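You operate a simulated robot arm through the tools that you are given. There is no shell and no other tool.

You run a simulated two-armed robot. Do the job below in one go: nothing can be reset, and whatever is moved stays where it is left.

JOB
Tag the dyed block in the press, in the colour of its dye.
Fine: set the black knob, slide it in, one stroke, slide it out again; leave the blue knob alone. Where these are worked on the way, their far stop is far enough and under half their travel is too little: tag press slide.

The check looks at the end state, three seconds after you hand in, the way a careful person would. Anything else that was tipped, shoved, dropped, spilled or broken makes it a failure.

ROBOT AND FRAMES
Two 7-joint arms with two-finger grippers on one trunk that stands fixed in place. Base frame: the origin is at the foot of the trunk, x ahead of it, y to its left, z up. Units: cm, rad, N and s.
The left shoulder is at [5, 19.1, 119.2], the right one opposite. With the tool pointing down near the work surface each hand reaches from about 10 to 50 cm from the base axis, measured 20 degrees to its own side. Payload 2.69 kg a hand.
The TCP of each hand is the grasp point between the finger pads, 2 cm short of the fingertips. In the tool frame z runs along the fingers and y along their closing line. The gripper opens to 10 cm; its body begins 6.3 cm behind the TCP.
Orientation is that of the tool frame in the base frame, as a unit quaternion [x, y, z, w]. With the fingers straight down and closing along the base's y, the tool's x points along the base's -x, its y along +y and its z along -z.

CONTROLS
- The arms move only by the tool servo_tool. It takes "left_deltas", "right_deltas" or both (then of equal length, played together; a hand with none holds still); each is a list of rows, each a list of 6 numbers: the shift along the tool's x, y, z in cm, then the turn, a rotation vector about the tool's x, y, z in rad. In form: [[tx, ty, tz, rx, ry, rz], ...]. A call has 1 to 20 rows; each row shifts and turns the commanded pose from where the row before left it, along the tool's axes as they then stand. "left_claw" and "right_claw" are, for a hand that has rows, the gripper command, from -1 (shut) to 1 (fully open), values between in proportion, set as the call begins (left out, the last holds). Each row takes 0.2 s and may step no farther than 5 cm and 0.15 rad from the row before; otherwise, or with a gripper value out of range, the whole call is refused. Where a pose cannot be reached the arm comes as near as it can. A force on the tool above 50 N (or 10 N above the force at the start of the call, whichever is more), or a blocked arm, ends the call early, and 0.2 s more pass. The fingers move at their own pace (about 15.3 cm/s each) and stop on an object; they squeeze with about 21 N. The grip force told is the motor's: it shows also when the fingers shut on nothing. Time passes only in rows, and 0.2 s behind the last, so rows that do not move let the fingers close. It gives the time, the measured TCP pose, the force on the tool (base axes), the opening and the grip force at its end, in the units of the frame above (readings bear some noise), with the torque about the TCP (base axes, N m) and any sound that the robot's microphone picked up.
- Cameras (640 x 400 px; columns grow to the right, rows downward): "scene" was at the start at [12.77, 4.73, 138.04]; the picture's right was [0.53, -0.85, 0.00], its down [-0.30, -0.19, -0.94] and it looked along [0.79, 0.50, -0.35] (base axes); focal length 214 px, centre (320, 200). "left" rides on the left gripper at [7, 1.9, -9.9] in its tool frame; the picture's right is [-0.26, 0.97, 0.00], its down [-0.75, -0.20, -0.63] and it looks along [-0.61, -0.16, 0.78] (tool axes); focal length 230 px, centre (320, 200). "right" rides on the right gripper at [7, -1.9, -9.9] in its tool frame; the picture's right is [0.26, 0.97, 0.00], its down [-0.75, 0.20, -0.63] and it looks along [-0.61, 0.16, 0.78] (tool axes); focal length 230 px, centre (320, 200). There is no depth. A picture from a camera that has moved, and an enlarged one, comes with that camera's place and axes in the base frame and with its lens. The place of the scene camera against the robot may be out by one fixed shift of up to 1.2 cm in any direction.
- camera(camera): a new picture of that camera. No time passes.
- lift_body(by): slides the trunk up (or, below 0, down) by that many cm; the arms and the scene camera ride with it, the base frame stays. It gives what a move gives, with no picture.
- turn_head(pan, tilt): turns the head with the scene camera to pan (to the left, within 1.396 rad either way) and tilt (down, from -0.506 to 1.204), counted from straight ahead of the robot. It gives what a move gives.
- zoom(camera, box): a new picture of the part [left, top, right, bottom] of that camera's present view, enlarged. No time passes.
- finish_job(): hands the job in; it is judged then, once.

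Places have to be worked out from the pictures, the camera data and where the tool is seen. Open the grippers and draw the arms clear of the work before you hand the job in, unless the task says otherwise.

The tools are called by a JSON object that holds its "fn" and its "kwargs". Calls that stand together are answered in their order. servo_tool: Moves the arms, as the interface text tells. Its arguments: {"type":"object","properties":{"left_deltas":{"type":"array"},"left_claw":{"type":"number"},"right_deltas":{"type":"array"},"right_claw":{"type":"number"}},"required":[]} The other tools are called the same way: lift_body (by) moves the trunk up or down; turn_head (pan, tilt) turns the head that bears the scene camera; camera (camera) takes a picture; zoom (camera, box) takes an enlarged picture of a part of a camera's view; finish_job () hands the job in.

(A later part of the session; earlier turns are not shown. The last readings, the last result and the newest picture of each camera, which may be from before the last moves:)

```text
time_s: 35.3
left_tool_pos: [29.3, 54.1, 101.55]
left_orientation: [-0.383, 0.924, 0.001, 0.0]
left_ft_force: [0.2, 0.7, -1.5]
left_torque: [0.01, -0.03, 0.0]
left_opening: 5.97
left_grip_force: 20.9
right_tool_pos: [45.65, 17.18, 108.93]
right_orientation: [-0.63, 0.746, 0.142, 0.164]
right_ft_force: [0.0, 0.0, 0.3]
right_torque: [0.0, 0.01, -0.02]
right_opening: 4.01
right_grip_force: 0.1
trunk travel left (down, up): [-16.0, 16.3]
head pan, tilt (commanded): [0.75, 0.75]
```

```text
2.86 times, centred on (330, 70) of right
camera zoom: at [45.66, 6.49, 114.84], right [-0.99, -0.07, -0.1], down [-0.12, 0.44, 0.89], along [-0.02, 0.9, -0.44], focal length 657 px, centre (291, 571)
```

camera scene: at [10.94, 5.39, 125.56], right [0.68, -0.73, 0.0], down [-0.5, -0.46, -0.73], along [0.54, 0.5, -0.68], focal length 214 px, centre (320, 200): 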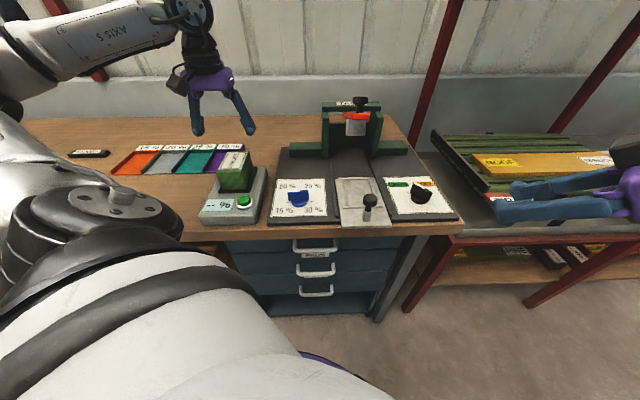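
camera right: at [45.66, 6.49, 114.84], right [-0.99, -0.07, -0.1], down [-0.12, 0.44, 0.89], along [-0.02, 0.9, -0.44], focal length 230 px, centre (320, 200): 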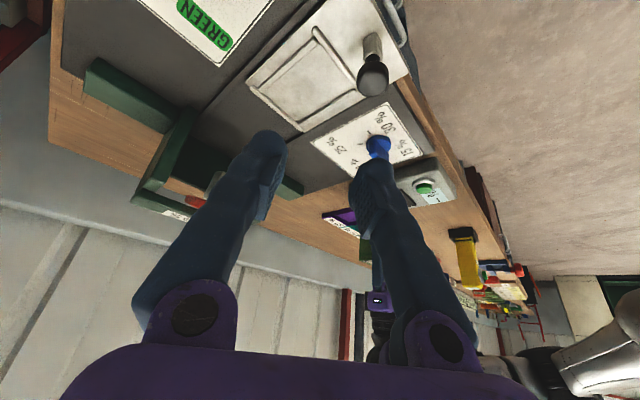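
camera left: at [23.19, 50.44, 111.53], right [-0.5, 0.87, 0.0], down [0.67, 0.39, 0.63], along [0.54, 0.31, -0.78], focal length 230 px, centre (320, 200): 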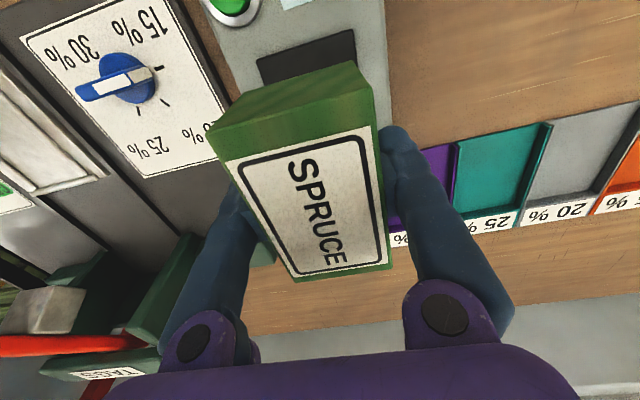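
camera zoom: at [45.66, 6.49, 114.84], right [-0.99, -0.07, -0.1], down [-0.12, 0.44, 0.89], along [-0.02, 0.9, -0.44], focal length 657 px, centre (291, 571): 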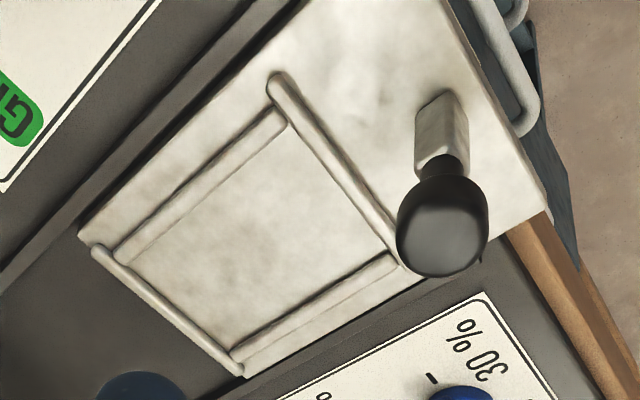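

Combining both hand views, the tray floor is z≈88.55 with recess centre ≈(48.65, 27.5), ≈10.1 × 6.9 cm. I'll back the right arm off and carry the block over the tray at height.

{"fn": "servo_tool", "kwargs": {"right_deltas": [[4.12, 0, -1.37, 0, 0, 0], [4.12, 0, -1.37, 0, 0, 0], [4.12, 0, -1.37, 0, 0, 0], [4.12, 0, -1.37, 0, 0, 0], [4.12, 0, -1.37, 0, 0, 0], [4.12, 0, -1.37, 0, 0, 0], [0, 0, 0, 0, 0, 0], [0, 0, 0, 0, 0, 0], [0, 0, 0, 0, 0, 0], [0, 0, 0, 0, 0, 0], [0, 0, 0, 0, 0, 0], [0, 0, 0, 0, 0, 0]], "left_deltas": [[0, 0, 0, 0, 0, 0], [0, 0, 0, 0, 0, 0], [0.5225, -3.242, 0, 0, 0, 0], [0.5225, -3.242, 0, 0, 0, 0], [0.5225, -3.242, 0, 0, 0, 0], [0.5225, -3.242, 0, 0, 0, 0], [0.5225, -3.242, 0, 0, 0, 0], [0.5225, -3.242, 0, 0, 0, 0], [0.5225, -3.242, 0, 0, 0, 0], [0.5225, -3.242, 0, 0, 0, 0], [0.5225, -3.242, 0, 0, 0, 0], [0.5225, -3.242, 0, 0, 0, 0]], "left_claw": -1}}

{"fn": "camera", "kwargs": {"camera": "left"}}

{"fn": "camera", "kwargs": {"camera": "scene"}}

{"fn": "camera", "kwargs": {"camera": "right"}}

```text
time_s: 37.9
left_tool_pos: [48.85, 27.31, 101.62]
left_orientation: [-0.383, 0.924, 0.0, 0.0]
left_ft_force: [-0.1, 0.6, -1.7]
left_torque: [-0.03, 0.03, -0.01]
left_opening: 5.96
left_grip_force: 20.1
right_tool_pos: [41.52, -8.52, 106.07]
right_orientation: [-0.629, 0.746, 0.143, 0.165]
right_ft_force: [-0.2, 0.0, -0.6]
right_torque: [0.02, 0.02, -0.03]
right_opening: 4.0
right_grip_force: 0.0
trunk travel left (down, up): [-16.0, 16.3]
head pan, tilt (commanded): [0.75, 0.75]
```

```text
taken
camera left: at [42.61, 23.7, 111.44], right [-0.5, 0.87, 0.0], down [0.67, 0.39, 0.63], along [0.54, 0.32, -0.78], focal length 230 px, centre (320, 200)
```

left: 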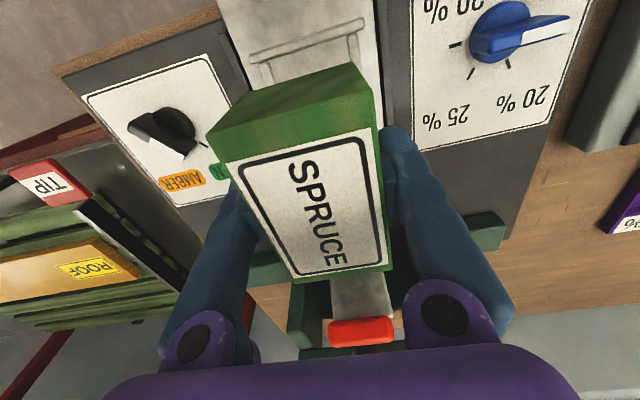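

```text
taken
camera scene: at [11.02, 5.39, 125.55], right [0.68, -0.73, 0.0], down [-0.5, -0.46, -0.73], along [0.53, 0.5, -0.68], focal length 214 px, centre (320, 200)
```

scene: 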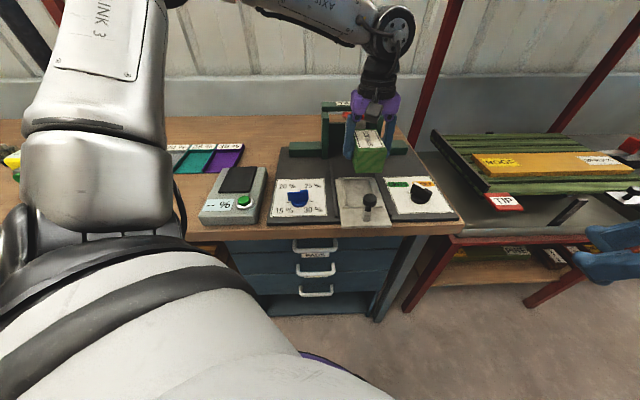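

```text
taken
camera right: at [41.51, -19.26, 111.95], right [-0.99, -0.07, -0.1], down [-0.12, 0.44, 0.89], along [-0.02, 0.9, -0.44], focal length 230 px, centre (320, 200)
```

right: 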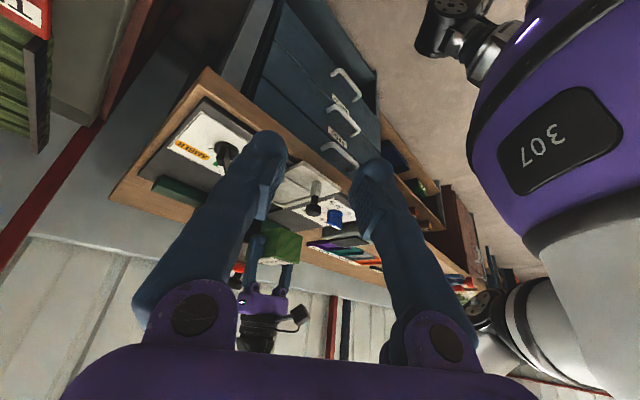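

Block is over the tray; near rail visible just ahead of the block's front face. I'll lower to about 1.5 cm above the tray and inspect alignment.

{"fn": "servo_tool", "kwargs": {"left_deltas": [[0, 0, 2.2, 0, 0, 0], [0, 0, 2.2, 0, 0, 0], [0, 0, 2.2, 0, 0, 0], [0, 0, 1.4, 0, 0, 0], [0, 0, 0, 0, 0, 0]], "left_claw": -1}}

{"fn": "camera", "kwargs": {"camera": "left"}}

{"fn": "zoom", "kwargs": {"camera": "scene", "box": [320, 130, 420, 235]}}

{"fn": "zoom", "kwargs": {"camera": "right", "box": [210, 130, 380, 280]}}

```text
time_s: 39.1
left_tool_pos: [48.71, 27.54, 93.56]
left_orientation: [-0.383, 0.924, 0.0, 0.0]
left_ft_force: [0.1, -1.1, -1.7]
left_torque: [0.01, 0.01, -0.01]
left_opening: 5.96
left_grip_force: 21.0
right_tool_pos: [41.43, -8.61, 106.22]
right_orientation: [-0.629, 0.746, 0.143, 0.164]
right_ft_force: [0.0, -0.3, -0.1]
right_torque: [0.0, 0.01, -0.02]
right_opening: 4.0
right_grip_force: 0.1
trunk travel left (down, up): [-16.0, 16.3]
head pan, tilt (commanded): [0.75, 0.75]
```

```text
taken
camera left: at [42.52, 23.9, 103.51], right [-0.5, 0.87, 0.0], down [0.67, 0.39, 0.63], along [0.54, 0.32, -0.78], focal length 230 px, centre (320, 200)
```

left: 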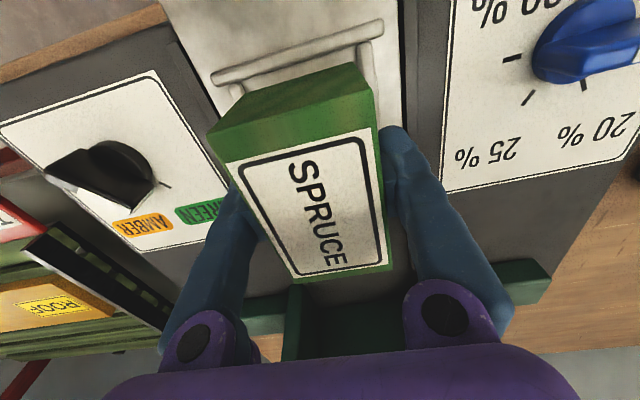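

```text
3.81 times, centred on (370, 182) of scene
camera zoom: at [10.97, 5.43, 125.55], right [0.68, -0.73, 0.0], down [-0.5, -0.47, -0.73], along [0.53, 0.5, -0.68], focal length 817 px, centre (130, 267)
```

zoom: 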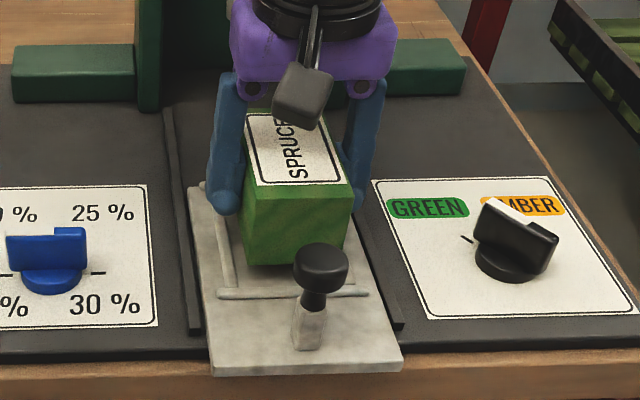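

```text
2.67 times, centred on (295, 205) of right
camera zoom: at [41.47, -19.23, 111.98], right [-0.99, -0.07, -0.1], down [-0.12, 0.44, 0.89], along [-0.02, 0.9, -0.44], focal length 614 px, centre (387, 187)
```

zoom: 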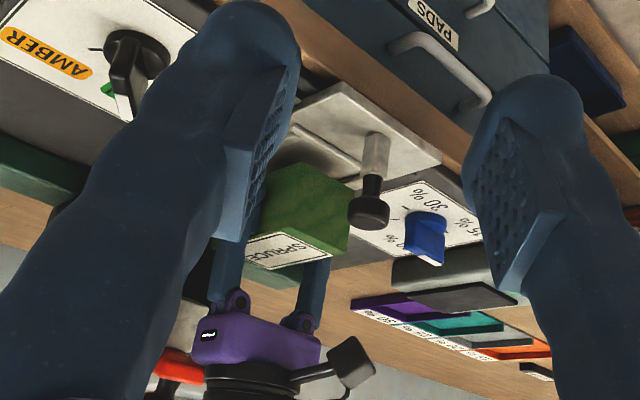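

Rails measured: recess spans d 48.8–58.9 and e 11.5–18.4; block is well centred sideways but should come 0.2 cm toward me. I'll shift that and lower 1.6 cm gently.

{"fn": "servo_tool", "kwargs": {"left_deltas": [[0.2, 0, 0, 0, 0, 0], [0, 0, 0.5, 0, 0, 0], [0, 0, 0.5, 0, 0, 0], [0, 0, 0.3, 0, 0, 0], [0, 0, 0.3, 0, 0, 0], [0, 0, 0, 0, 0, 0]], "left_claw": -1}}

{"fn": "camera", "kwargs": {"camera": "left"}}

{"fn": "zoom", "kwargs": {"camera": "scene", "box": [320, 130, 420, 235]}}

```text
time_s: 40.5
left_tool_pos: [48.61, 27.32, 92.02]
left_orientation: [-0.383, 0.924, -0.001, 0.0]
left_ft_force: [0.4, -0.6, -2.4]
left_torque: [0.02, 0.04, 0.02]
left_opening: 5.97
left_grip_force: 21.0
right_tool_pos: [41.42, -8.53, 106.21]
right_orientation: [-0.629, 0.746, 0.143, 0.165]
right_ft_force: [0.1, -0.2, 0.6]
right_torque: [0.0, 0.0, 0.04]
right_opening: 4.01
right_grip_force: 0.0
trunk travel left (down, up): [-16.0, 16.3]
head pan, tilt (commanded): [0.75, 0.75]
```

```text
taken
camera left: at [42.34, 23.63, 101.85], right [-0.5, 0.87, 0.0], down [0.67, 0.39, 0.63], along [0.54, 0.32, -0.78], focal length 230 px, centre (320, 200)
```

left: 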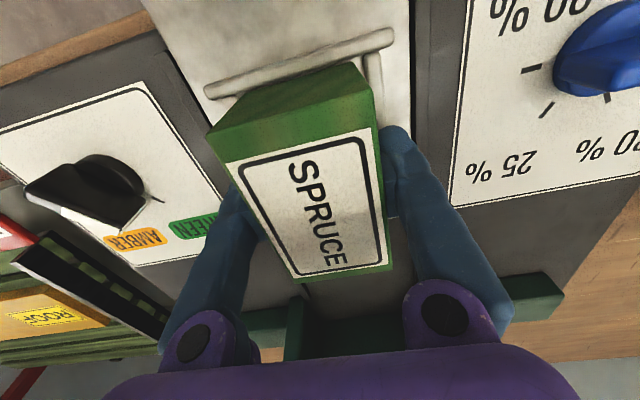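

```text
3.81 times, centred on (370, 182) of scene
camera zoom: at [10.97, 5.43, 125.55], right [0.68, -0.73, 0.0], down [-0.5, -0.47, -0.73], along [0.53, 0.5, -0.68], focal length 817 px, centre (130, 267)
```

zoom: 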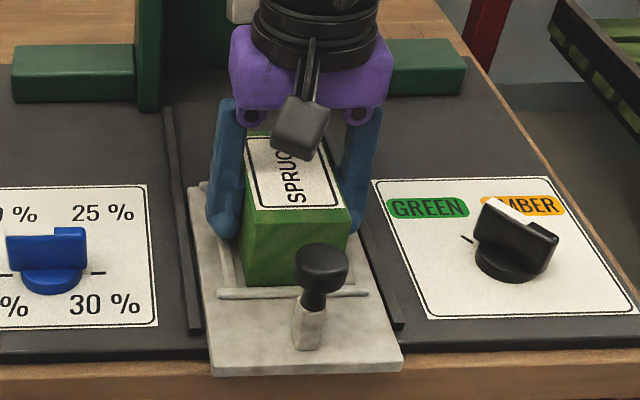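

Block is hovering just above the rails and looks inside them. Lowering in small steps until I feel contact.

{"fn": "servo_tool", "kwargs": {"left_deltas": [[0, 0, 0.2, 0, 0, 0], [0, 0, 0.2, 0, 0, 0], [0, 0, 0, 0, 0, 0]], "left_claw": -1}}

```text
time_s: 41.3
left_tool_pos: [48.51, 27.31, 91.64]
left_orientation: [-0.383, 0.924, 0.0, 0.001]
left_ft_force: [2.0, 3.5, 12.7]
left_torque: [-0.22, 0.62, -0.06]
left_opening: 5.95
left_grip_force: 21.0
right_tool_pos: [41.42, -8.62, 106.17]
right_orientation: [-0.629, 0.746, 0.142, 0.166]
right_ft_force: [0.6, 0.0, -0.7]
right_torque: [0.01, 0.01, 0.0]
right_opening: 4.0
right_grip_force: 0.0
trunk travel left (down, up): [-16.0, 16.3]
head pan, tilt (commanded): [0.75, 0.75]
```

Contact: the torque says the block's near edge sits on the near rail (push is toward +d). I'll raise slightly, shift 0.25 cm away from me and lower again.

{"fn": "servo_tool", "kwargs": {"left_deltas": [[0, 0, -0.4, 0, 0, 0], [-0.25, 0, 0, 0, 0, 0], [0, 0, 0.2, 0, 0, 0], [0, 0, 0.2, 0, 0, 0], [0, 0, 0, 0, 0, 0]], "left_claw": -1}}

```text
time_s: 42.5
left_tool_pos: [48.71, 27.53, 91.58]
left_orientation: [-0.383, 0.924, -0.001, 0.002]
left_ft_force: [1.6, 2.9, 10.7]
left_torque: [-0.2, 0.51, -0.06]
left_opening: 5.96
left_grip_force: 21.2
right_tool_pos: [41.32, -8.6, 106.17]
right_orientation: [-0.63, 0.745, 0.144, 0.165]
right_ft_force: [-0.4, -0.5, -0.9]
right_torque: [0.01, 0.01, 0.02]
right_opening: 4.01
right_grip_force: 0.1
trunk travel left (down, up): [-16.0, 16.3]
head pan, tilt (commanded): [0.75, 0.75]
```

Still touching at the near edge, though the height (bottom ≈88.7) is about floor level. I'll look closely from the cameras.

{"fn": "zoom", "kwargs": {"camera": "left", "box": [180, 0, 420, 150]}}

{"fn": "zoom", "kwargs": {"camera": "scene", "box": [340, 160, 410, 225]}}

{"fn": "zoom", "kwargs": {"camera": "right", "box": [260, 150, 350, 230]}}

```text
2.67 times, centred on (300, 75) of left
camera zoom: at [42.5, 23.88, 101.54], right [-0.5, 0.87, 0.0], down [0.67, 0.39, 0.63], along [0.55, 0.32, -0.78], focal length 614 px, centre (373, 533)
```

zoom: 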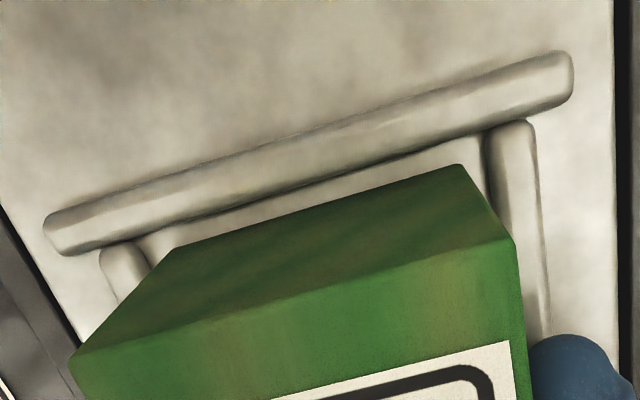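

```text
6.15 times, centred on (375, 192) of scene
camera zoom: at [10.89, 5.4, 125.58], right [0.68, -0.73, 0.0], down [-0.5, -0.47, -0.73], along [0.54, 0.5, -0.68], focal length 1320 px, centre (-18, 246)
```

zoom: 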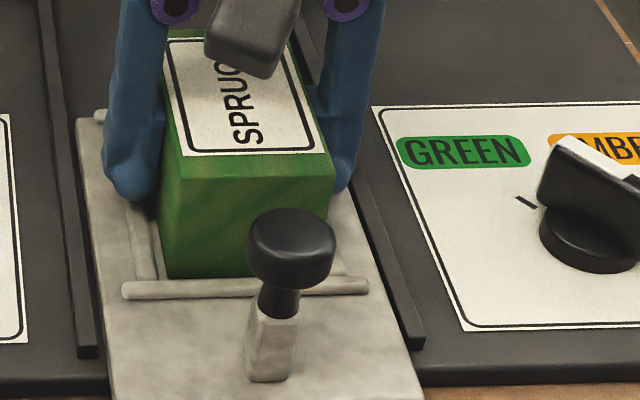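

```text
5.00 times, centred on (305, 190) of right
camera zoom: at [41.41, -19.25, 112.03], right [-0.99, -0.07, -0.1], down [-0.12, 0.44, 0.89], along [-0.02, 0.9, -0.44], focal length 1150 px, centre (395, 250)
```

zoom: 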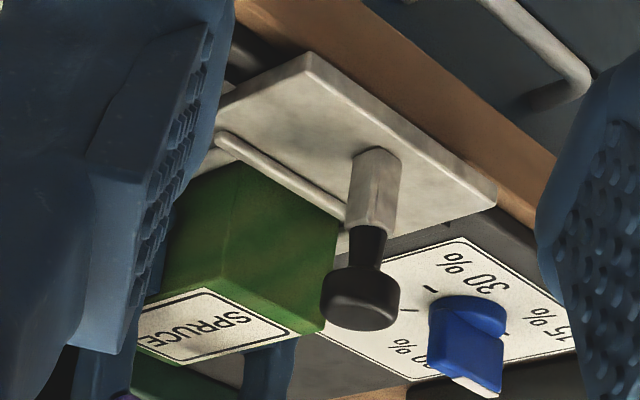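

There's a visible gap between the block and the near rail, so it is inside the recess with its near edge touching the floor first. I'll press 0.15 cm further to see whether it seats flat.

{"fn": "servo_tool", "kwargs": {"left_deltas": [[0, 0, 0.15, 0, 0, 0], [0, 0, 0, 0, 0, 0]], "left_claw": -1}}

```text
time_s: 43.1
left_tool_pos: [48.62, 27.53, 91.56]
left_orientation: [-0.383, 0.924, -0.001, 0.002]
left_ft_force: [1.1, 5.9, 26.5]
left_torque: [-0.15, 0.58, 0.03]
left_opening: 5.97
left_grip_force: 20.8
right_tool_pos: [41.32, -8.49, 106.1]
right_orientation: [-0.63, 0.745, 0.143, 0.166]
right_ft_force: [0.1, -0.6, 0.1]
right_torque: [0.01, 0.0, 0.01]
right_opening: 3.99
right_grip_force: 0.1
trunk travel left (down, up): [-16.0, 16.3]
head pan, tilt (commanded): [0.75, 0.75]
```

Force grew while torque stayed, so the block is seating flat. I'll ease the pressure and open the left fingers.

{"fn": "servo_tool", "kwargs": {"left_deltas": [[0, 0, -0.12, 0, 0, 0], [0, 0, 0, 0, 0, 0]], "left_claw": -1}}

{"fn": "servo_tool", "kwargs": {"left_deltas": [[0, 0, 0, 0, 0, 0], [0, 0, 0, 0, 0, 0]], "left_claw": 0.6}}

{"fn": "camera", "kwargs": {"camera": "left"}}

{"fn": "zoom", "kwargs": {"camera": "scene", "box": [340, 150, 410, 225]}}

```text
time_s: 43.7
left_tool_pos: [48.7, 27.49, 91.58]
left_orientation: [-0.382, 0.924, 0.0, 0.001]
left_ft_force: [3.3, 3.4, 20.0]
left_torque: [0.17, -0.37, -0.03]
left_opening: 5.99
left_grip_force: 21.0
right_tool_pos: [41.43, -8.54, 106.14]
right_orientation: [-0.629, 0.746, 0.143, 0.165]
right_ft_force: [0.7, 0.5, 0.4]
right_torque: [0.0, -0.01, -0.03]
right_opening: 4.0
right_grip_force: 0.2
trunk travel left (down, up): [-16.0, 16.3]
head pan, tilt (commanded): [0.75, 0.75]
```

```text
time_s: 44.3
left_tool_pos: [48.76, 27.6, 91.42]
left_orientation: [-0.383, 0.924, 0.0, -0.001]
left_ft_force: [0.3, 0.1, -0.3]
left_torque: [-0.02, 0.01, 0.0]
left_opening: 7.99
left_grip_force: 0.0
right_tool_pos: [41.31, -8.52, 106.18]
right_orientation: [-0.629, 0.746, 0.143, 0.165]
right_ft_force: [-0.3, 0.1, -0.2]
right_torque: [0.0, 0.02, -0.01]
right_opening: 4.03
right_grip_force: 0.1
trunk travel left (down, up): [-16.0, 16.3]
head pan, tilt (commanded): [0.75, 0.75]
```

```text
taken
camera left: at [42.55, 23.93, 101.35], right [-0.5, 0.87, 0.0], down [0.67, 0.39, 0.63], along [0.54, 0.32, -0.78], focal length 230 px, centre (320, 200)
```

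left: 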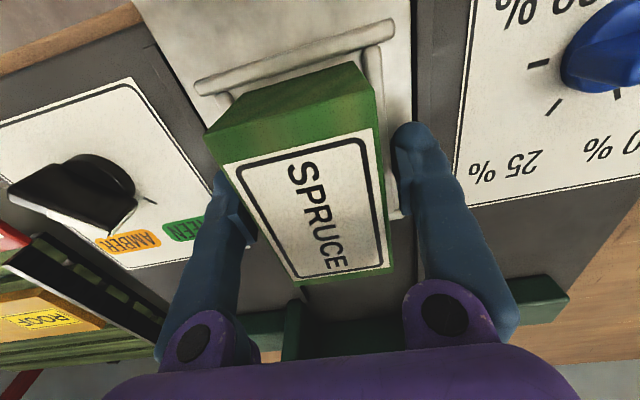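

```text
5.33 times, centred on (375, 188) of scene
camera zoom: at [10.99, 5.44, 125.54], right [0.68, -0.73, 0.0], down [-0.5, -0.47, -0.73], along [0.53, 0.5, -0.68], focal length 1144 px, centre (27, 267)
```

zoom: 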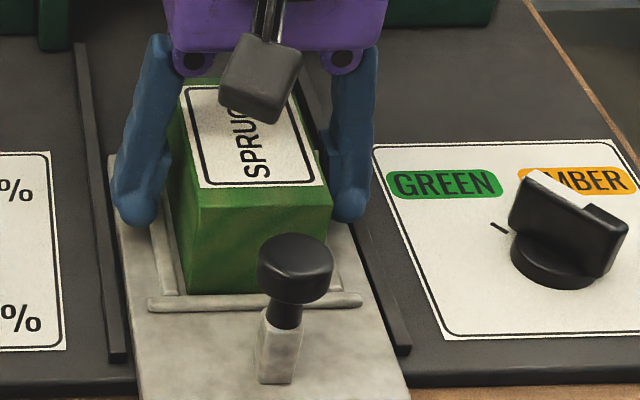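

Block released without disturbing it. Raising the left hand straight up.

{"fn": "servo_tool", "kwargs": {"left_deltas": [[0, 0, -1.5, 0, 0, 0], [0, 0, -2.5, 0, 0, 0], [0, 0, -3.5, 0, 0, 0], [0, 0, -4, 0, 0, 0]], "left_claw": 0.6}}

{"fn": "camera", "kwargs": {"camera": "left"}}

{"fn": "camera", "kwargs": {"camera": "scene"}}

{"fn": "zoom", "kwargs": {"camera": "scene", "box": [300, 80, 430, 235]}}

```text
time_s: 45.3
left_tool_pos: [48.67, 27.78, 103.27]
left_orientation: [-0.383, 0.924, 0.0, 0.0]
left_ft_force: [-0.1, -0.6, -0.4]
left_torque: [0.01, -0.02, -0.01]
left_opening: 8.02
left_grip_force: 0.0
right_tool_pos: [41.39, -8.49, 106.08]
right_orientation: [-0.63, 0.745, 0.144, 0.165]
right_ft_force: [-1.0, -0.6, 0.2]
right_torque: [0.01, -0.02, -0.02]
right_opening: 3.98
right_grip_force: 0.1
trunk travel left (down, up): [-16.0, 16.3]
head pan, tilt (commanded): [0.75, 0.75]
```

```text
taken
camera left: at [42.43, 24.14, 113.19], right [-0.5, 0.87, 0.0], down [0.67, 0.39, 0.63], along [0.55, 0.32, -0.78], focal length 230 px, centre (320, 200)
```

left: 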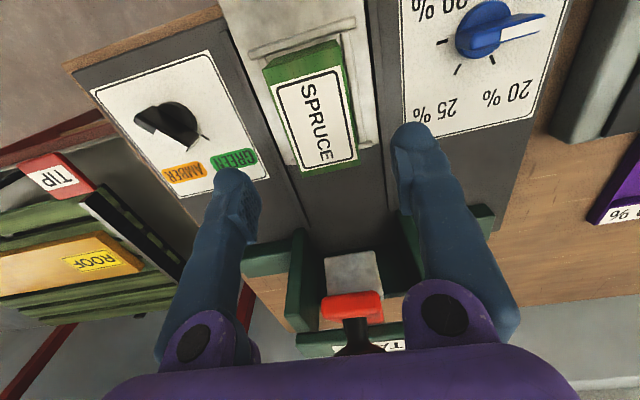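

```text
taken
camera scene: at [10.92, 5.4, 125.56], right [0.68, -0.73, 0.0], down [-0.5, -0.46, -0.73], along [0.54, 0.5, -0.68], focal length 214 px, centre (320, 200)
```

scene: 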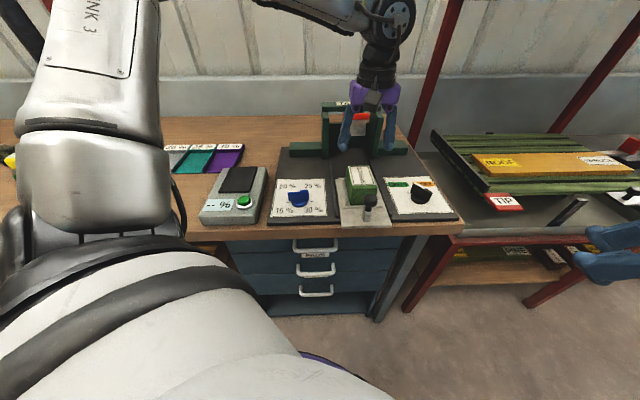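

```text
2.58 times, centred on (365, 158) of scene
camera zoom: at [10.92, 5.4, 125.56], right [0.68, -0.73, 0.0], down [-0.5, -0.46, -0.73], along [0.54, 0.5, -0.68], focal length 554 px, centre (204, 310)
```

zoom: 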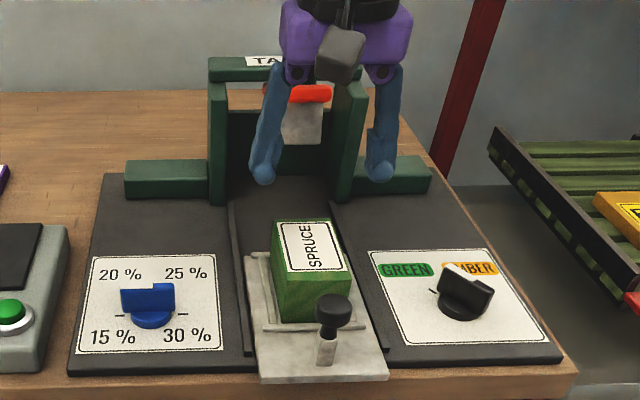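

Checking that the block lies flat within the rails.

{"fn": "zoom", "kwargs": {"camera": "left", "box": [220, 0, 400, 190]}}

{"fn": "zoom", "kwargs": {"camera": "left", "box": [240, 220, 440, 370]}}

{"fn": "zoom", "kwargs": {"camera": "right", "box": [200, 130, 380, 290]}}

```text
2.11 times, centred on (310, 95) of left
camera zoom: at [42.43, 24.14, 113.19], right [-0.5, 0.87, 0.0], down [0.67, 0.39, 0.63], along [0.55, 0.32, -0.78], focal length 484 px, centre (341, 421)
```

zoom: 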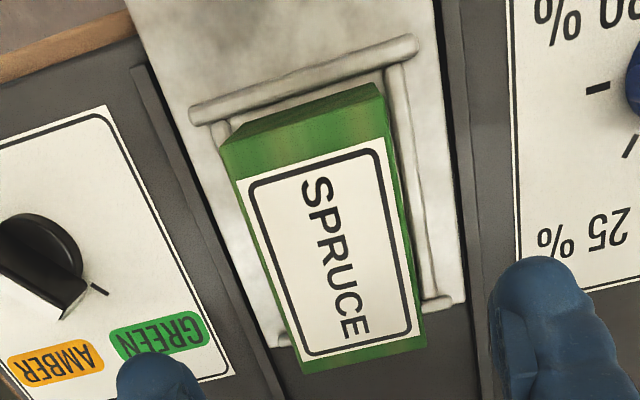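

```text
2.67 times, centred on (340, 295) of left
camera zoom: at [42.43, 24.14, 113.19], right [-0.5, 0.87, 0.0], down [0.67, 0.39, 0.63], along [0.55, 0.32, -0.78], focal length 614 px, centre (267, -53)
```

zoom: 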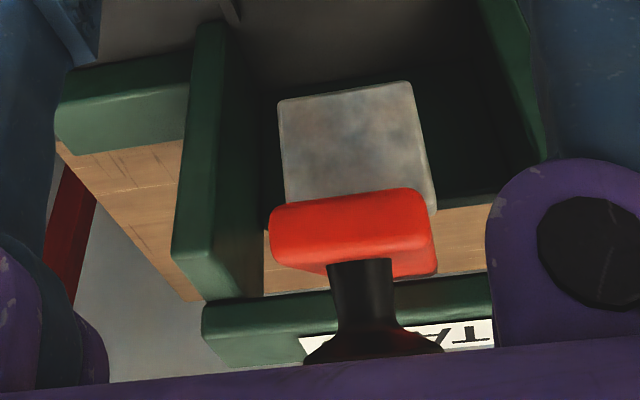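

```text
2.50 times, centred on (290, 210) of right
camera zoom: at [41.43, -19.26, 112.0], right [-0.99, -0.07, -0.1], down [-0.12, 0.44, 0.89], along [-0.02, 0.9, -0.44], focal length 575 px, centre (395, 175)
```

zoom: 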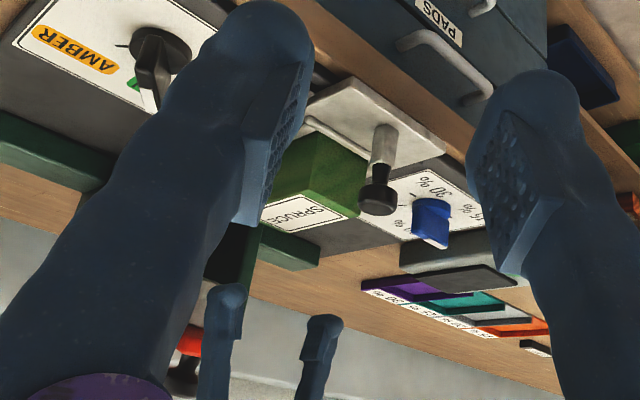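

The block measures ≈9.9 cm long in a ≈10.1 cm recess; I need to be sure its far edge isn't riding on the far rail. Zooming the scene camera on it.

{"fn": "zoom", "kwargs": {"camera": "scene", "box": [335, 155, 395, 215]}}

{"fn": "zoom", "kwargs": {"camera": "left", "box": [230, 100, 380, 190]}}

{"fn": "zoom", "kwargs": {"camera": "right", "box": [260, 160, 340, 230]}}

```text
6.67 times, centred on (365, 185) of scene
camera zoom: at [10.92, 5.4, 125.56], right [0.68, -0.73, 0.0], down [-0.5, -0.46, -0.73], along [0.54, 0.5, -0.68], focal length 1430 px, centre (20, 300)
```

zoom: 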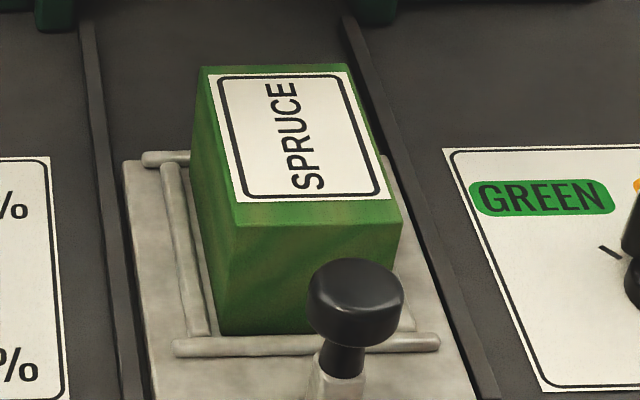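

```text
4.27 times, centred on (305, 145) of left
camera zoom: at [42.43, 24.14, 113.19], right [-0.5, 0.87, 0.0], down [0.67, 0.39, 0.63], along [0.55, 0.32, -0.78], focal length 982 px, centre (384, 435)
```

zoom: 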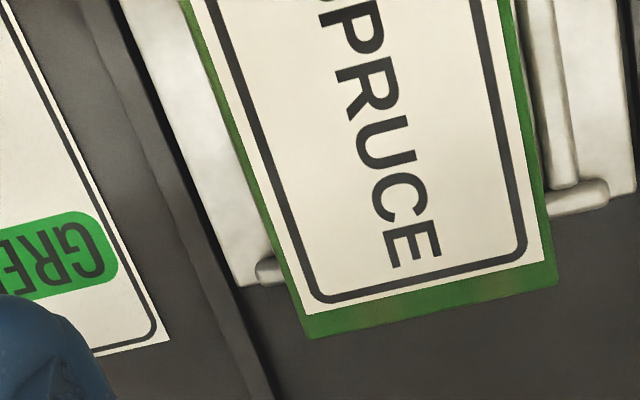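

```text
5.71 times, centred on (300, 195) of right
camera zoom: at [41.43, -19.26, 112.0], right [-0.99, -0.07, -0.1], down [-0.12, 0.44, 0.89], along [-0.02, 0.9, -0.44], focal length 1315 px, centre (434, 229)
```

zoom: 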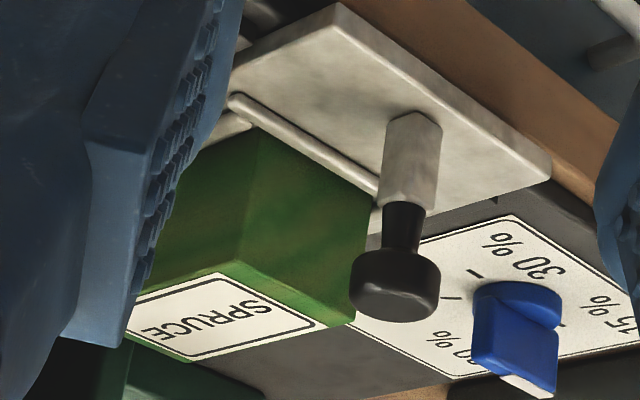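

Triangulated top heights are equal at both ends (≈93.5), so the block lies flat in the recess. Next I'll take the left hand back over the slide handle (≈(41.7, 20.6, 94.9)), tilt it 40° forward and narrow the fingers.

{"fn": "servo_tool", "kwargs": {"left_deltas": [[3.32, -0.03, 0.1, 0, 0, 0], [3.32, -0.03, 0.1, 0, 0, 0], [3.32, -0.03, 0.1, 0, 0, 0], [0, 0, 0, 0, -0.14, 0], [0, 0, 0, 0, -0.14, 0], [0, 0, 0, 0, -0.14, 0], [0, 0, 0, 0, -0.14, 0], [0, 0, 0, 0, -0.138, 0], [0, 0, 0, 0, 0, 0]], "left_claw": 0.1}}

{"fn": "camera", "kwargs": {"camera": "left"}}

{"fn": "camera", "kwargs": {"camera": "right"}}

{"fn": "zoom", "kwargs": {"camera": "scene", "box": [280, 80, 460, 240]}}

```text
time_s: 47.3
left_tool_pos: [41.72, 20.54, 102.95]
left_orientation: [-0.36, 0.868, 0.13, 0.317]
left_ft_force: [0.8, -0.5, 0.4]
left_torque: [-0.01, -0.03, 0.0]
left_opening: 5.51
left_grip_force: 0.1
right_tool_pos: [41.45, -8.53, 106.07]
right_orientation: [-0.628, 0.747, 0.143, 0.165]
right_ft_force: [-0.8, 0.2, 0.4]
right_torque: [-0.01, 0.02, 0.0]
right_opening: 4.0
right_grip_force: 0.0
trunk travel left (down, up): [-16.0, 16.3]
head pan, tilt (commanded): [0.75, 0.75]
```

```text
taken
camera left: at [32.14, 13.46, 105.88], right [-0.54, 0.82, 0.16], down [0.26, -0.02, 0.97], along [0.8, 0.57, -0.2], focal length 230 px, centre (320, 200)
```

left: 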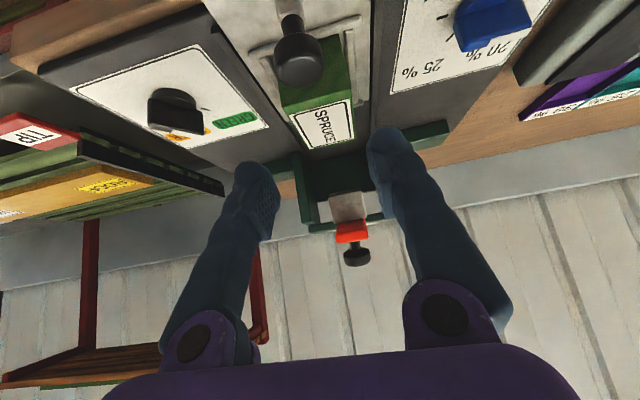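

```text
taken
camera right: at [41.44, -19.25, 112.0], right [-0.99, -0.07, -0.1], down [-0.12, 0.44, 0.89], along [-0.02, 0.9, -0.44], focal length 230 px, centre (320, 200)
```

right: 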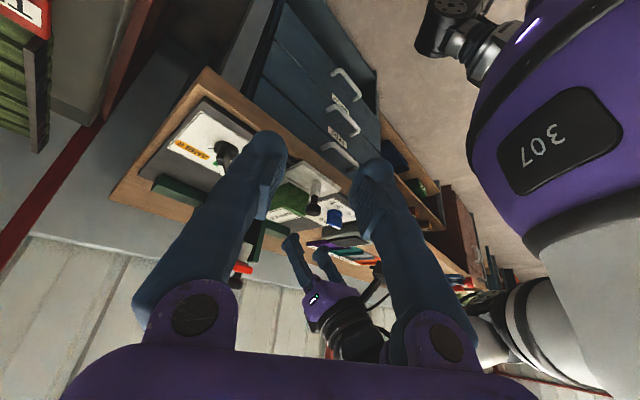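

```text
2.50 times, centred on (370, 160) of scene
camera zoom: at [10.94, 5.41, 125.56], right [0.68, -0.73, 0.0], down [-0.5, -0.46, -0.73], along [0.54, 0.5, -0.68], focal length 536 px, centre (195, 300)
```

zoom: 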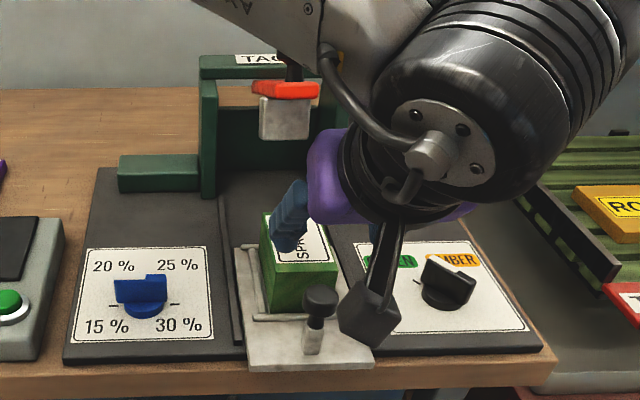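

Handle ball is at about d 43.8, e 14.9 – the hand is aligned. Descending so the fingers straddle the ball at z≈94.7.

{"fn": "servo_tool", "kwargs": {"left_deltas": [[1.06, 0, 1.263, 0, 0, 0], [1.06, 0, 1.263, 0, 0, 0], [1.06, 0, 1.263, 0, 0, 0], [1.06, 0, 1.263, 0, 0, 0], [1.06, 0, 1.263, 0, 0, 0]], "left_claw": 0.1}}

{"fn": "camera", "kwargs": {"camera": "left"}}

{"fn": "zoom", "kwargs": {"camera": "right", "box": [250, 140, 400, 280]}}

{"fn": "zoom", "kwargs": {"camera": "scene", "box": [280, 80, 460, 240]}}

```text
time_s: 48.5
left_tool_pos: [41.62, 21.46, 94.98]
left_orientation: [-0.359, 0.869, 0.129, 0.315]
left_ft_force: [-0.6, -0.8, 0.0]
left_torque: [-0.03, 0.01, -0.01]
left_opening: 5.49
left_grip_force: 0.0
left hand out of reach, approached as far as the arm can: row 4, 5
right_tool_pos: [41.43, -8.51, 106.09]
right_orientation: [-0.629, 0.746, 0.144, 0.165]
right_ft_force: [0.0, -0.6, -0.6]
right_torque: [-0.02, 0.02, 0.02]
right_opening: 4.0
right_grip_force: 0.1
trunk travel left (down, up): [-16.0, 16.3]
head pan, tilt (commanded): [0.75, 0.75]
```

```text
taken
camera left: at [32.01, 14.51, 98.04], right [-0.54, 0.82, 0.16], down [0.26, -0.02, 0.96], along [0.8, 0.57, -0.21], focal length 230 px, centre (320, 200)
```

left: 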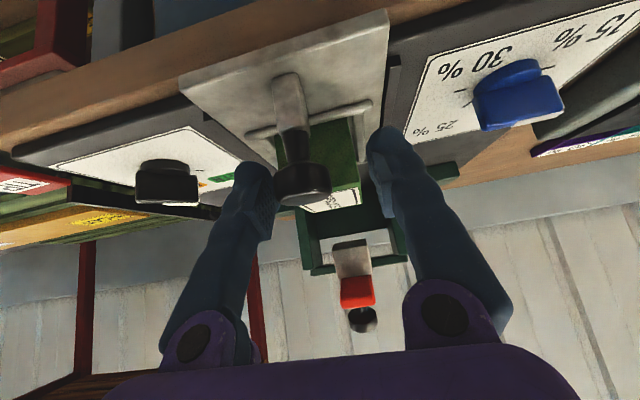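

```text
2.86 times, centred on (325, 210) of right
camera zoom: at [41.47, -19.23, 111.98], right [-0.99, -0.07, -0.1], down [-0.12, 0.44, 0.89], along [-0.02, 0.9, -0.44], focal length 657 px, centre (306, 171)
```

zoom: 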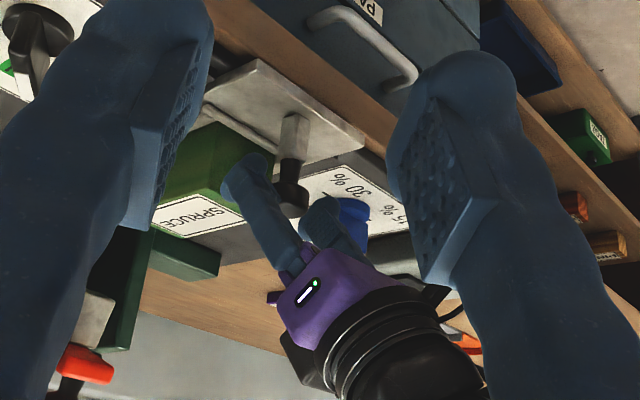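

```text
2.50 times, centred on (370, 160) of scene
camera zoom: at [10.96, 5.43, 125.55], right [0.68, -0.73, 0.0], down [-0.5, -0.47, -0.73], along [0.53, 0.5, -0.68], focal length 536 px, centre (195, 300)
```

zoom: 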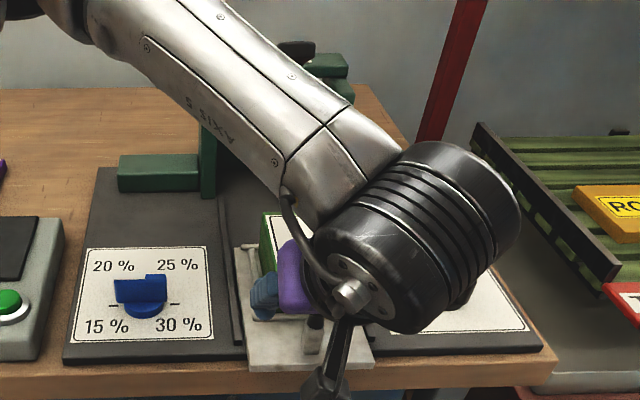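

The left arm is too folded for a 40° tilt at this near position (0.9 cm off), so I'll lift, reduce the tilt to about 12° and come down again.

{"fn": "servo_tool", "kwargs": {"left_deltas": [[-1.286, 0, -1.532, 0, 0, 0], [-1.286, 0, -1.532, 0, 0, 0], [-1.286, 0, -1.532, 0, 0, 0], [-1.286, 0, -1.532, 0, 0, 0], [0, 0, 0, 0, 0.122, 0], [0, 0, 0, 0, 0.122, 0], [0, 0, 0, 0, 0.122, 0], [0, 0, 0, 0, 0.122, 0], [0, 0, 0, 0, 0, 0]], "left_claw": 0.1}}

{"fn": "camera", "kwargs": {"camera": "left"}}

```text
time_s: 50.5
left_tool_pos: [41.64, 21.62, 103.04]
left_orientation: [-0.381, 0.919, 0.04, 0.096]
left_ft_force: [-0.1, -0.3, 0.4]
left_torque: [0.05, -0.05, 0.01]
left_opening: 5.52
left_grip_force: 0.1
right_tool_pos: [41.37, -8.44, 106.14]
right_orientation: [-0.63, 0.746, 0.143, 0.165]
right_ft_force: [0.6, -0.2, 0.7]
right_torque: [0.0, -0.01, 0.01]
right_opening: 4.03
right_grip_force: 0.0
trunk travel left (down, up): [-16.0, 16.3]
head pan, tilt (commanded): [0.75, 0.75]
```

```text
taken
camera left: at [34.08, 16.65, 111.16], right [-0.5, 0.86, 0.05], down [0.57, 0.29, 0.77], along [0.65, 0.42, -0.63], focal length 230 px, centre (320, 200)
```

left: 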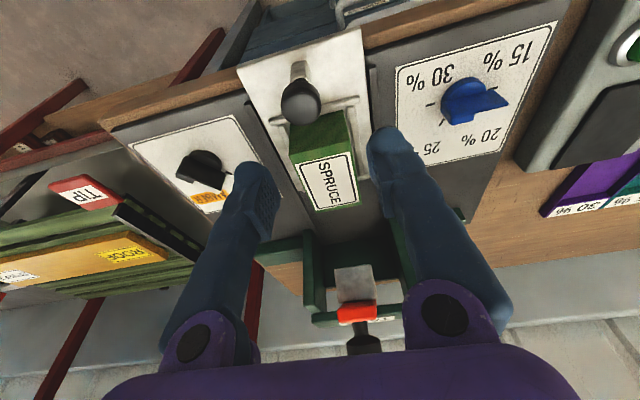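

Tilt is now 12°; ball measured at d 44.0, e 15.05. I'll shift to it and descend.

{"fn": "servo_tool", "kwargs": {"left_deltas": [[0.733, -0.88, -0.156, 0, 0, 0], [0.437, 0, 2.054, 0, 0, 0], [0.437, 0, 2.054, 0, 0, 0], [0.437, 0, 2.054, 0, 0, 0], [0.437, 0, 2.054, 0, 0, 0], [0, 0, 0, 0, 0, 0]], "left_claw": 0.1}}

{"fn": "camera", "kwargs": {"camera": "left"}}

{"fn": "zoom", "kwargs": {"camera": "scene", "box": [280, 80, 460, 240]}}

```text
time_s: 51.9
left_tool_pos: [41.82, 20.5, 94.56]
left_orientation: [-0.38, 0.919, 0.04, 0.097]
left_ft_force: [0.2, -0.3, -0.2]
left_torque: [0.0, -0.02, 0.0]
left_opening: 5.49
left_grip_force: 0.1
right_tool_pos: [41.46, -8.44, 106.02]
right_orientation: [-0.629, 0.746, 0.143, 0.165]
right_ft_force: [0.2, 0.4, -0.1]
right_torque: [0.03, -0.01, -0.05]
right_opening: 4.01
right_grip_force: 0.2
trunk travel left (down, up): [-16.0, 16.3]
head pan, tilt (commanded): [0.75, 0.75]
```

```text
taken
camera left: at [34.26, 15.5, 102.81], right [-0.5, 0.86, 0.05], down [0.57, 0.28, 0.77], along [0.65, 0.42, -0.63], focal length 230 px, centre (320, 200)
```

left: 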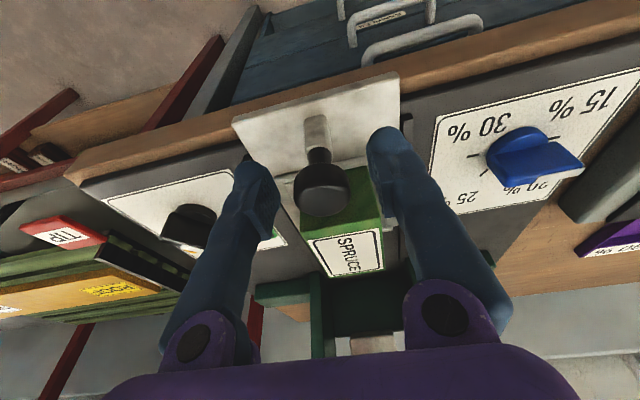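

```text
2.50 times, centred on (370, 160) of scene
camera zoom: at [10.95, 5.41, 125.56], right [0.68, -0.73, 0.0], down [-0.5, -0.47, -0.73], along [0.54, 0.5, -0.68], focal length 536 px, centre (195, 300)
```

zoom: 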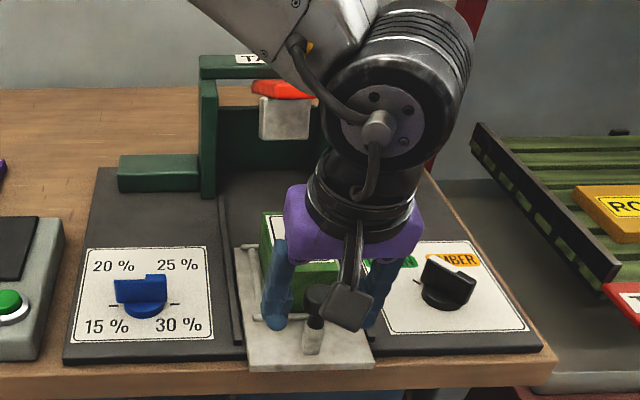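

The ball is centred between the fingers. Gripping it.

{"fn": "servo_tool", "kwargs": {"left_deltas": [[0, 0, 0, 0, 0, 0], [0, 0, 0, 0, 0, 0]], "left_claw": -1}}

{"fn": "camera", "kwargs": {"camera": "left"}}

```text
time_s: 52.5
left_tool_pos: [41.81, 20.53, 94.62]
left_orientation: [-0.38, 0.919, 0.041, 0.096]
left_ft_force: [-2.2, 2.4, -3.1]
left_torque: [0.2, -0.19, 0.02]
left_opening: 2.29
left_grip_force: 44.4
right_tool_pos: [41.41, -8.49, 106.03]
right_orientation: [-0.629, 0.746, 0.143, 0.165]
right_ft_force: [-0.3, 1.1, -0.2]
right_torque: [0.0, -0.03, 0.01]
right_opening: 3.97
right_grip_force: 0.1
trunk travel left (down, up): [-16.0, 16.3]
head pan, tilt (commanded): [0.75, 0.75]
```

```text
taken
camera left: at [34.24, 15.55, 102.78], right [-0.5, 0.86, 0.05], down [0.57, 0.28, 0.77], along [0.65, 0.42, -0.63], focal length 230 px, centre (320, 200)
```

left: 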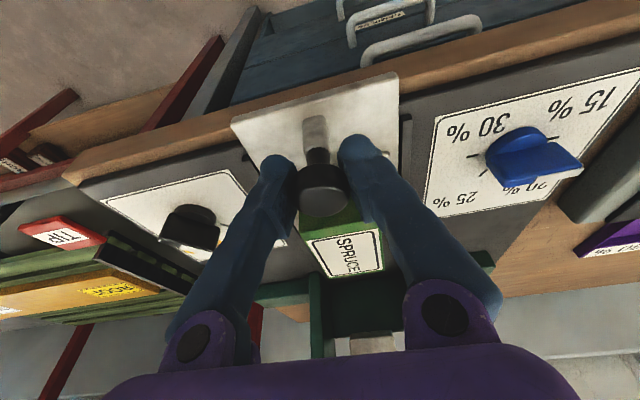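

Good grip with little side load. I'll push the slide inward along +d for the first 6 cm, slowly adding tilt, and check.

{"fn": "servo_tool", "kwargs": {"left_deltas": [[-0.978, 0, 0.208, 0, 0, 0], [-1.467, 0, 0.312, 0, 0, 0], [-1.467, 0, 0.312, 0, -0.05, 0], [-1.45, 0, 0.385, 0, -0.05, 0], [0, 0, 0, 0, 0, 0]], "left_claw": -1}}

{"fn": "camera", "kwargs": {"camera": "left"}}

{"fn": "zoom", "kwargs": {"camera": "scene", "box": [280, 80, 460, 240]}}

```text
time_s: 53.7
left_tool_pos: [45.82, 24.52, 94.44]
left_orientation: [-0.378, 0.913, 0.06, 0.142]
left_ft_force: [1.7, -1.4, -10.4]
left_torque: [-0.71, 0.53, 0.04]
left_opening: 2.28
left_grip_force: 45.1
right_tool_pos: [41.51, -8.55, 105.96]
right_orientation: [-0.629, 0.746, 0.144, 0.164]
right_ft_force: [-0.3, -0.3, -0.7]
right_torque: [-0.01, 0.03, 0.0]
right_opening: 3.99
right_grip_force: 0.1
trunk travel left (down, up): [-16.0, 16.3]
head pan, tilt (commanded): [0.75, 0.75]
```

```text
taken
camera left: at [37.66, 18.98, 101.76], right [-0.51, 0.86, 0.08], down [0.51, 0.23, 0.83], along [0.69, 0.46, -0.56], focal length 230 px, centre (320, 200)
```

left: 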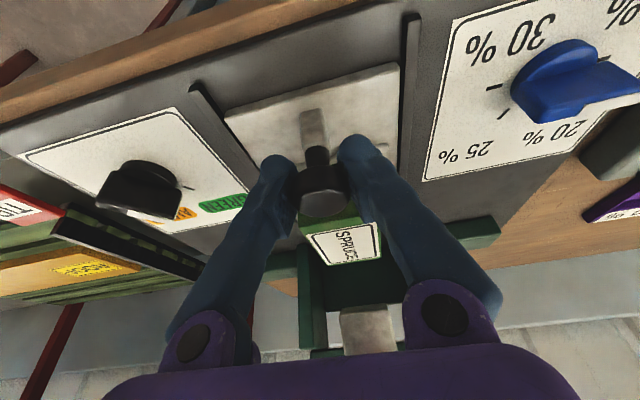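

```text
2.50 times, centred on (370, 160) of scene
camera zoom: at [11.06, 5.44, 125.53], right [0.68, -0.73, 0.0], down [-0.5, -0.47, -0.73], along [0.53, 0.5, -0.68], focal length 536 px, centre (195, 300)
```

zoom: 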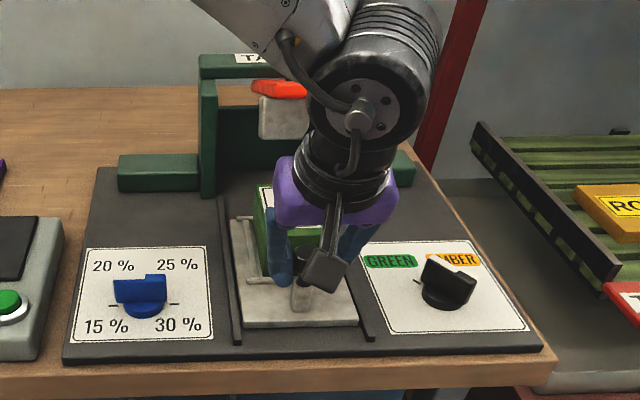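

The slide and block move with the hand (now d≈49.7). Continuing another 6 cm with gradual tilt.

{"fn": "servo_tool", "kwargs": {"left_deltas": [[-1.475, 0, 0.313, 0, -0.05, 0], [-1.404, 0, 0.528, 0, -0.05, 0], [-1.377, 0, 0.596, 0, -0.05, 0], [-1.345, 0, 0.665, 0, -0.05, 0], [0, 0, 0, 0, 0, 0]], "left_claw": -1}}

{"fn": "camera", "kwargs": {"camera": "left"}}

{"fn": "zoom", "kwargs": {"camera": "scene", "box": [280, 80, 460, 240]}}

{"fn": "zoom", "kwargs": {"camera": "right", "box": [150, 120, 400, 320]}}

```text
time_s: 54.9
left_tool_pos: [49.98, 28.67, 94.52]
left_orientation: [-0.371, 0.894, 0.097, 0.232]
left_ft_force: [2.9, -2.6, -19.5]
left_torque: [-0.54, 0.41, 0.13]
left_opening: 2.29
left_grip_force: 44.9
right_tool_pos: [41.6, -8.45, 105.95]
right_orientation: [-0.629, 0.746, 0.143, 0.163]
right_ft_force: [-0.7, -0.4, 0.1]
right_torque: [0.03, 0.01, -0.04]
right_opening: 4.02
right_grip_force: 0.1
trunk travel left (down, up): [-16.0, 16.3]
head pan, tilt (commanded): [0.75, 0.75]
```

```text
taken
camera left: at [40.97, 22.29, 99.75], right [-0.52, 0.84, 0.13], down [0.39, 0.1, 0.92], along [0.76, 0.53, -0.38], focal length 230 px, centre (320, 200)
```

left: 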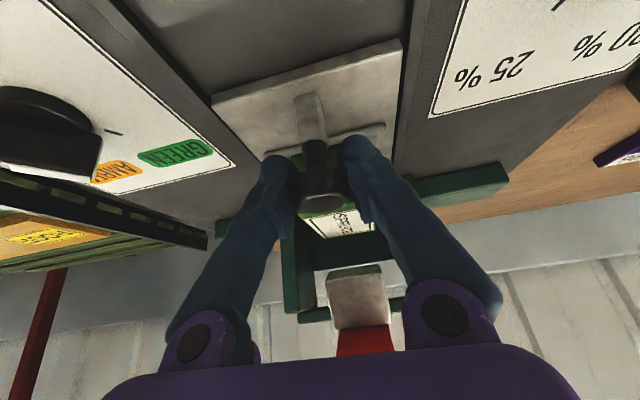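

```text
2.50 times, centred on (370, 160) of scene
camera zoom: at [11.15, 5.49, 125.52], right [0.68, -0.73, 0.0], down [-0.5, -0.47, -0.73], along [0.53, 0.5, -0.68], focal length 536 px, centre (195, 300)
```

zoom: 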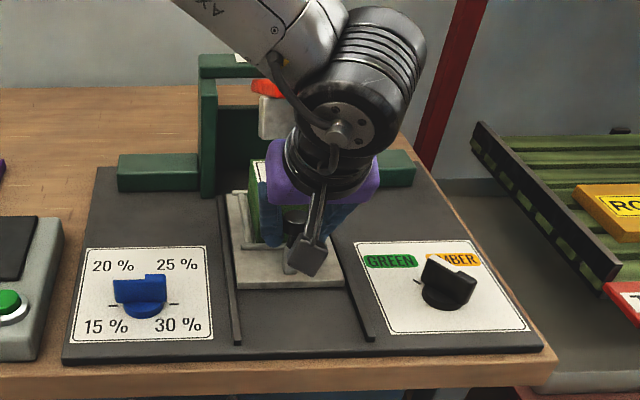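

```text
2.00 times, centred on (275, 220) of right
camera zoom: at [41.62, -19.18, 111.91], right [-0.99, -0.07, -0.1], down [-0.12, 0.44, 0.89], along [-0.02, 0.9, -0.44], focal length 460 px, centre (410, 160)
```

zoom: 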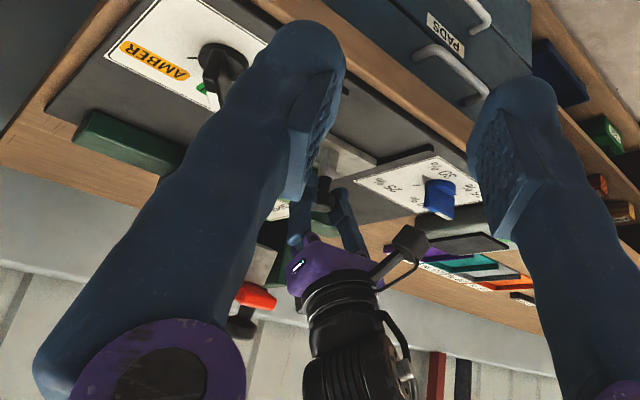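

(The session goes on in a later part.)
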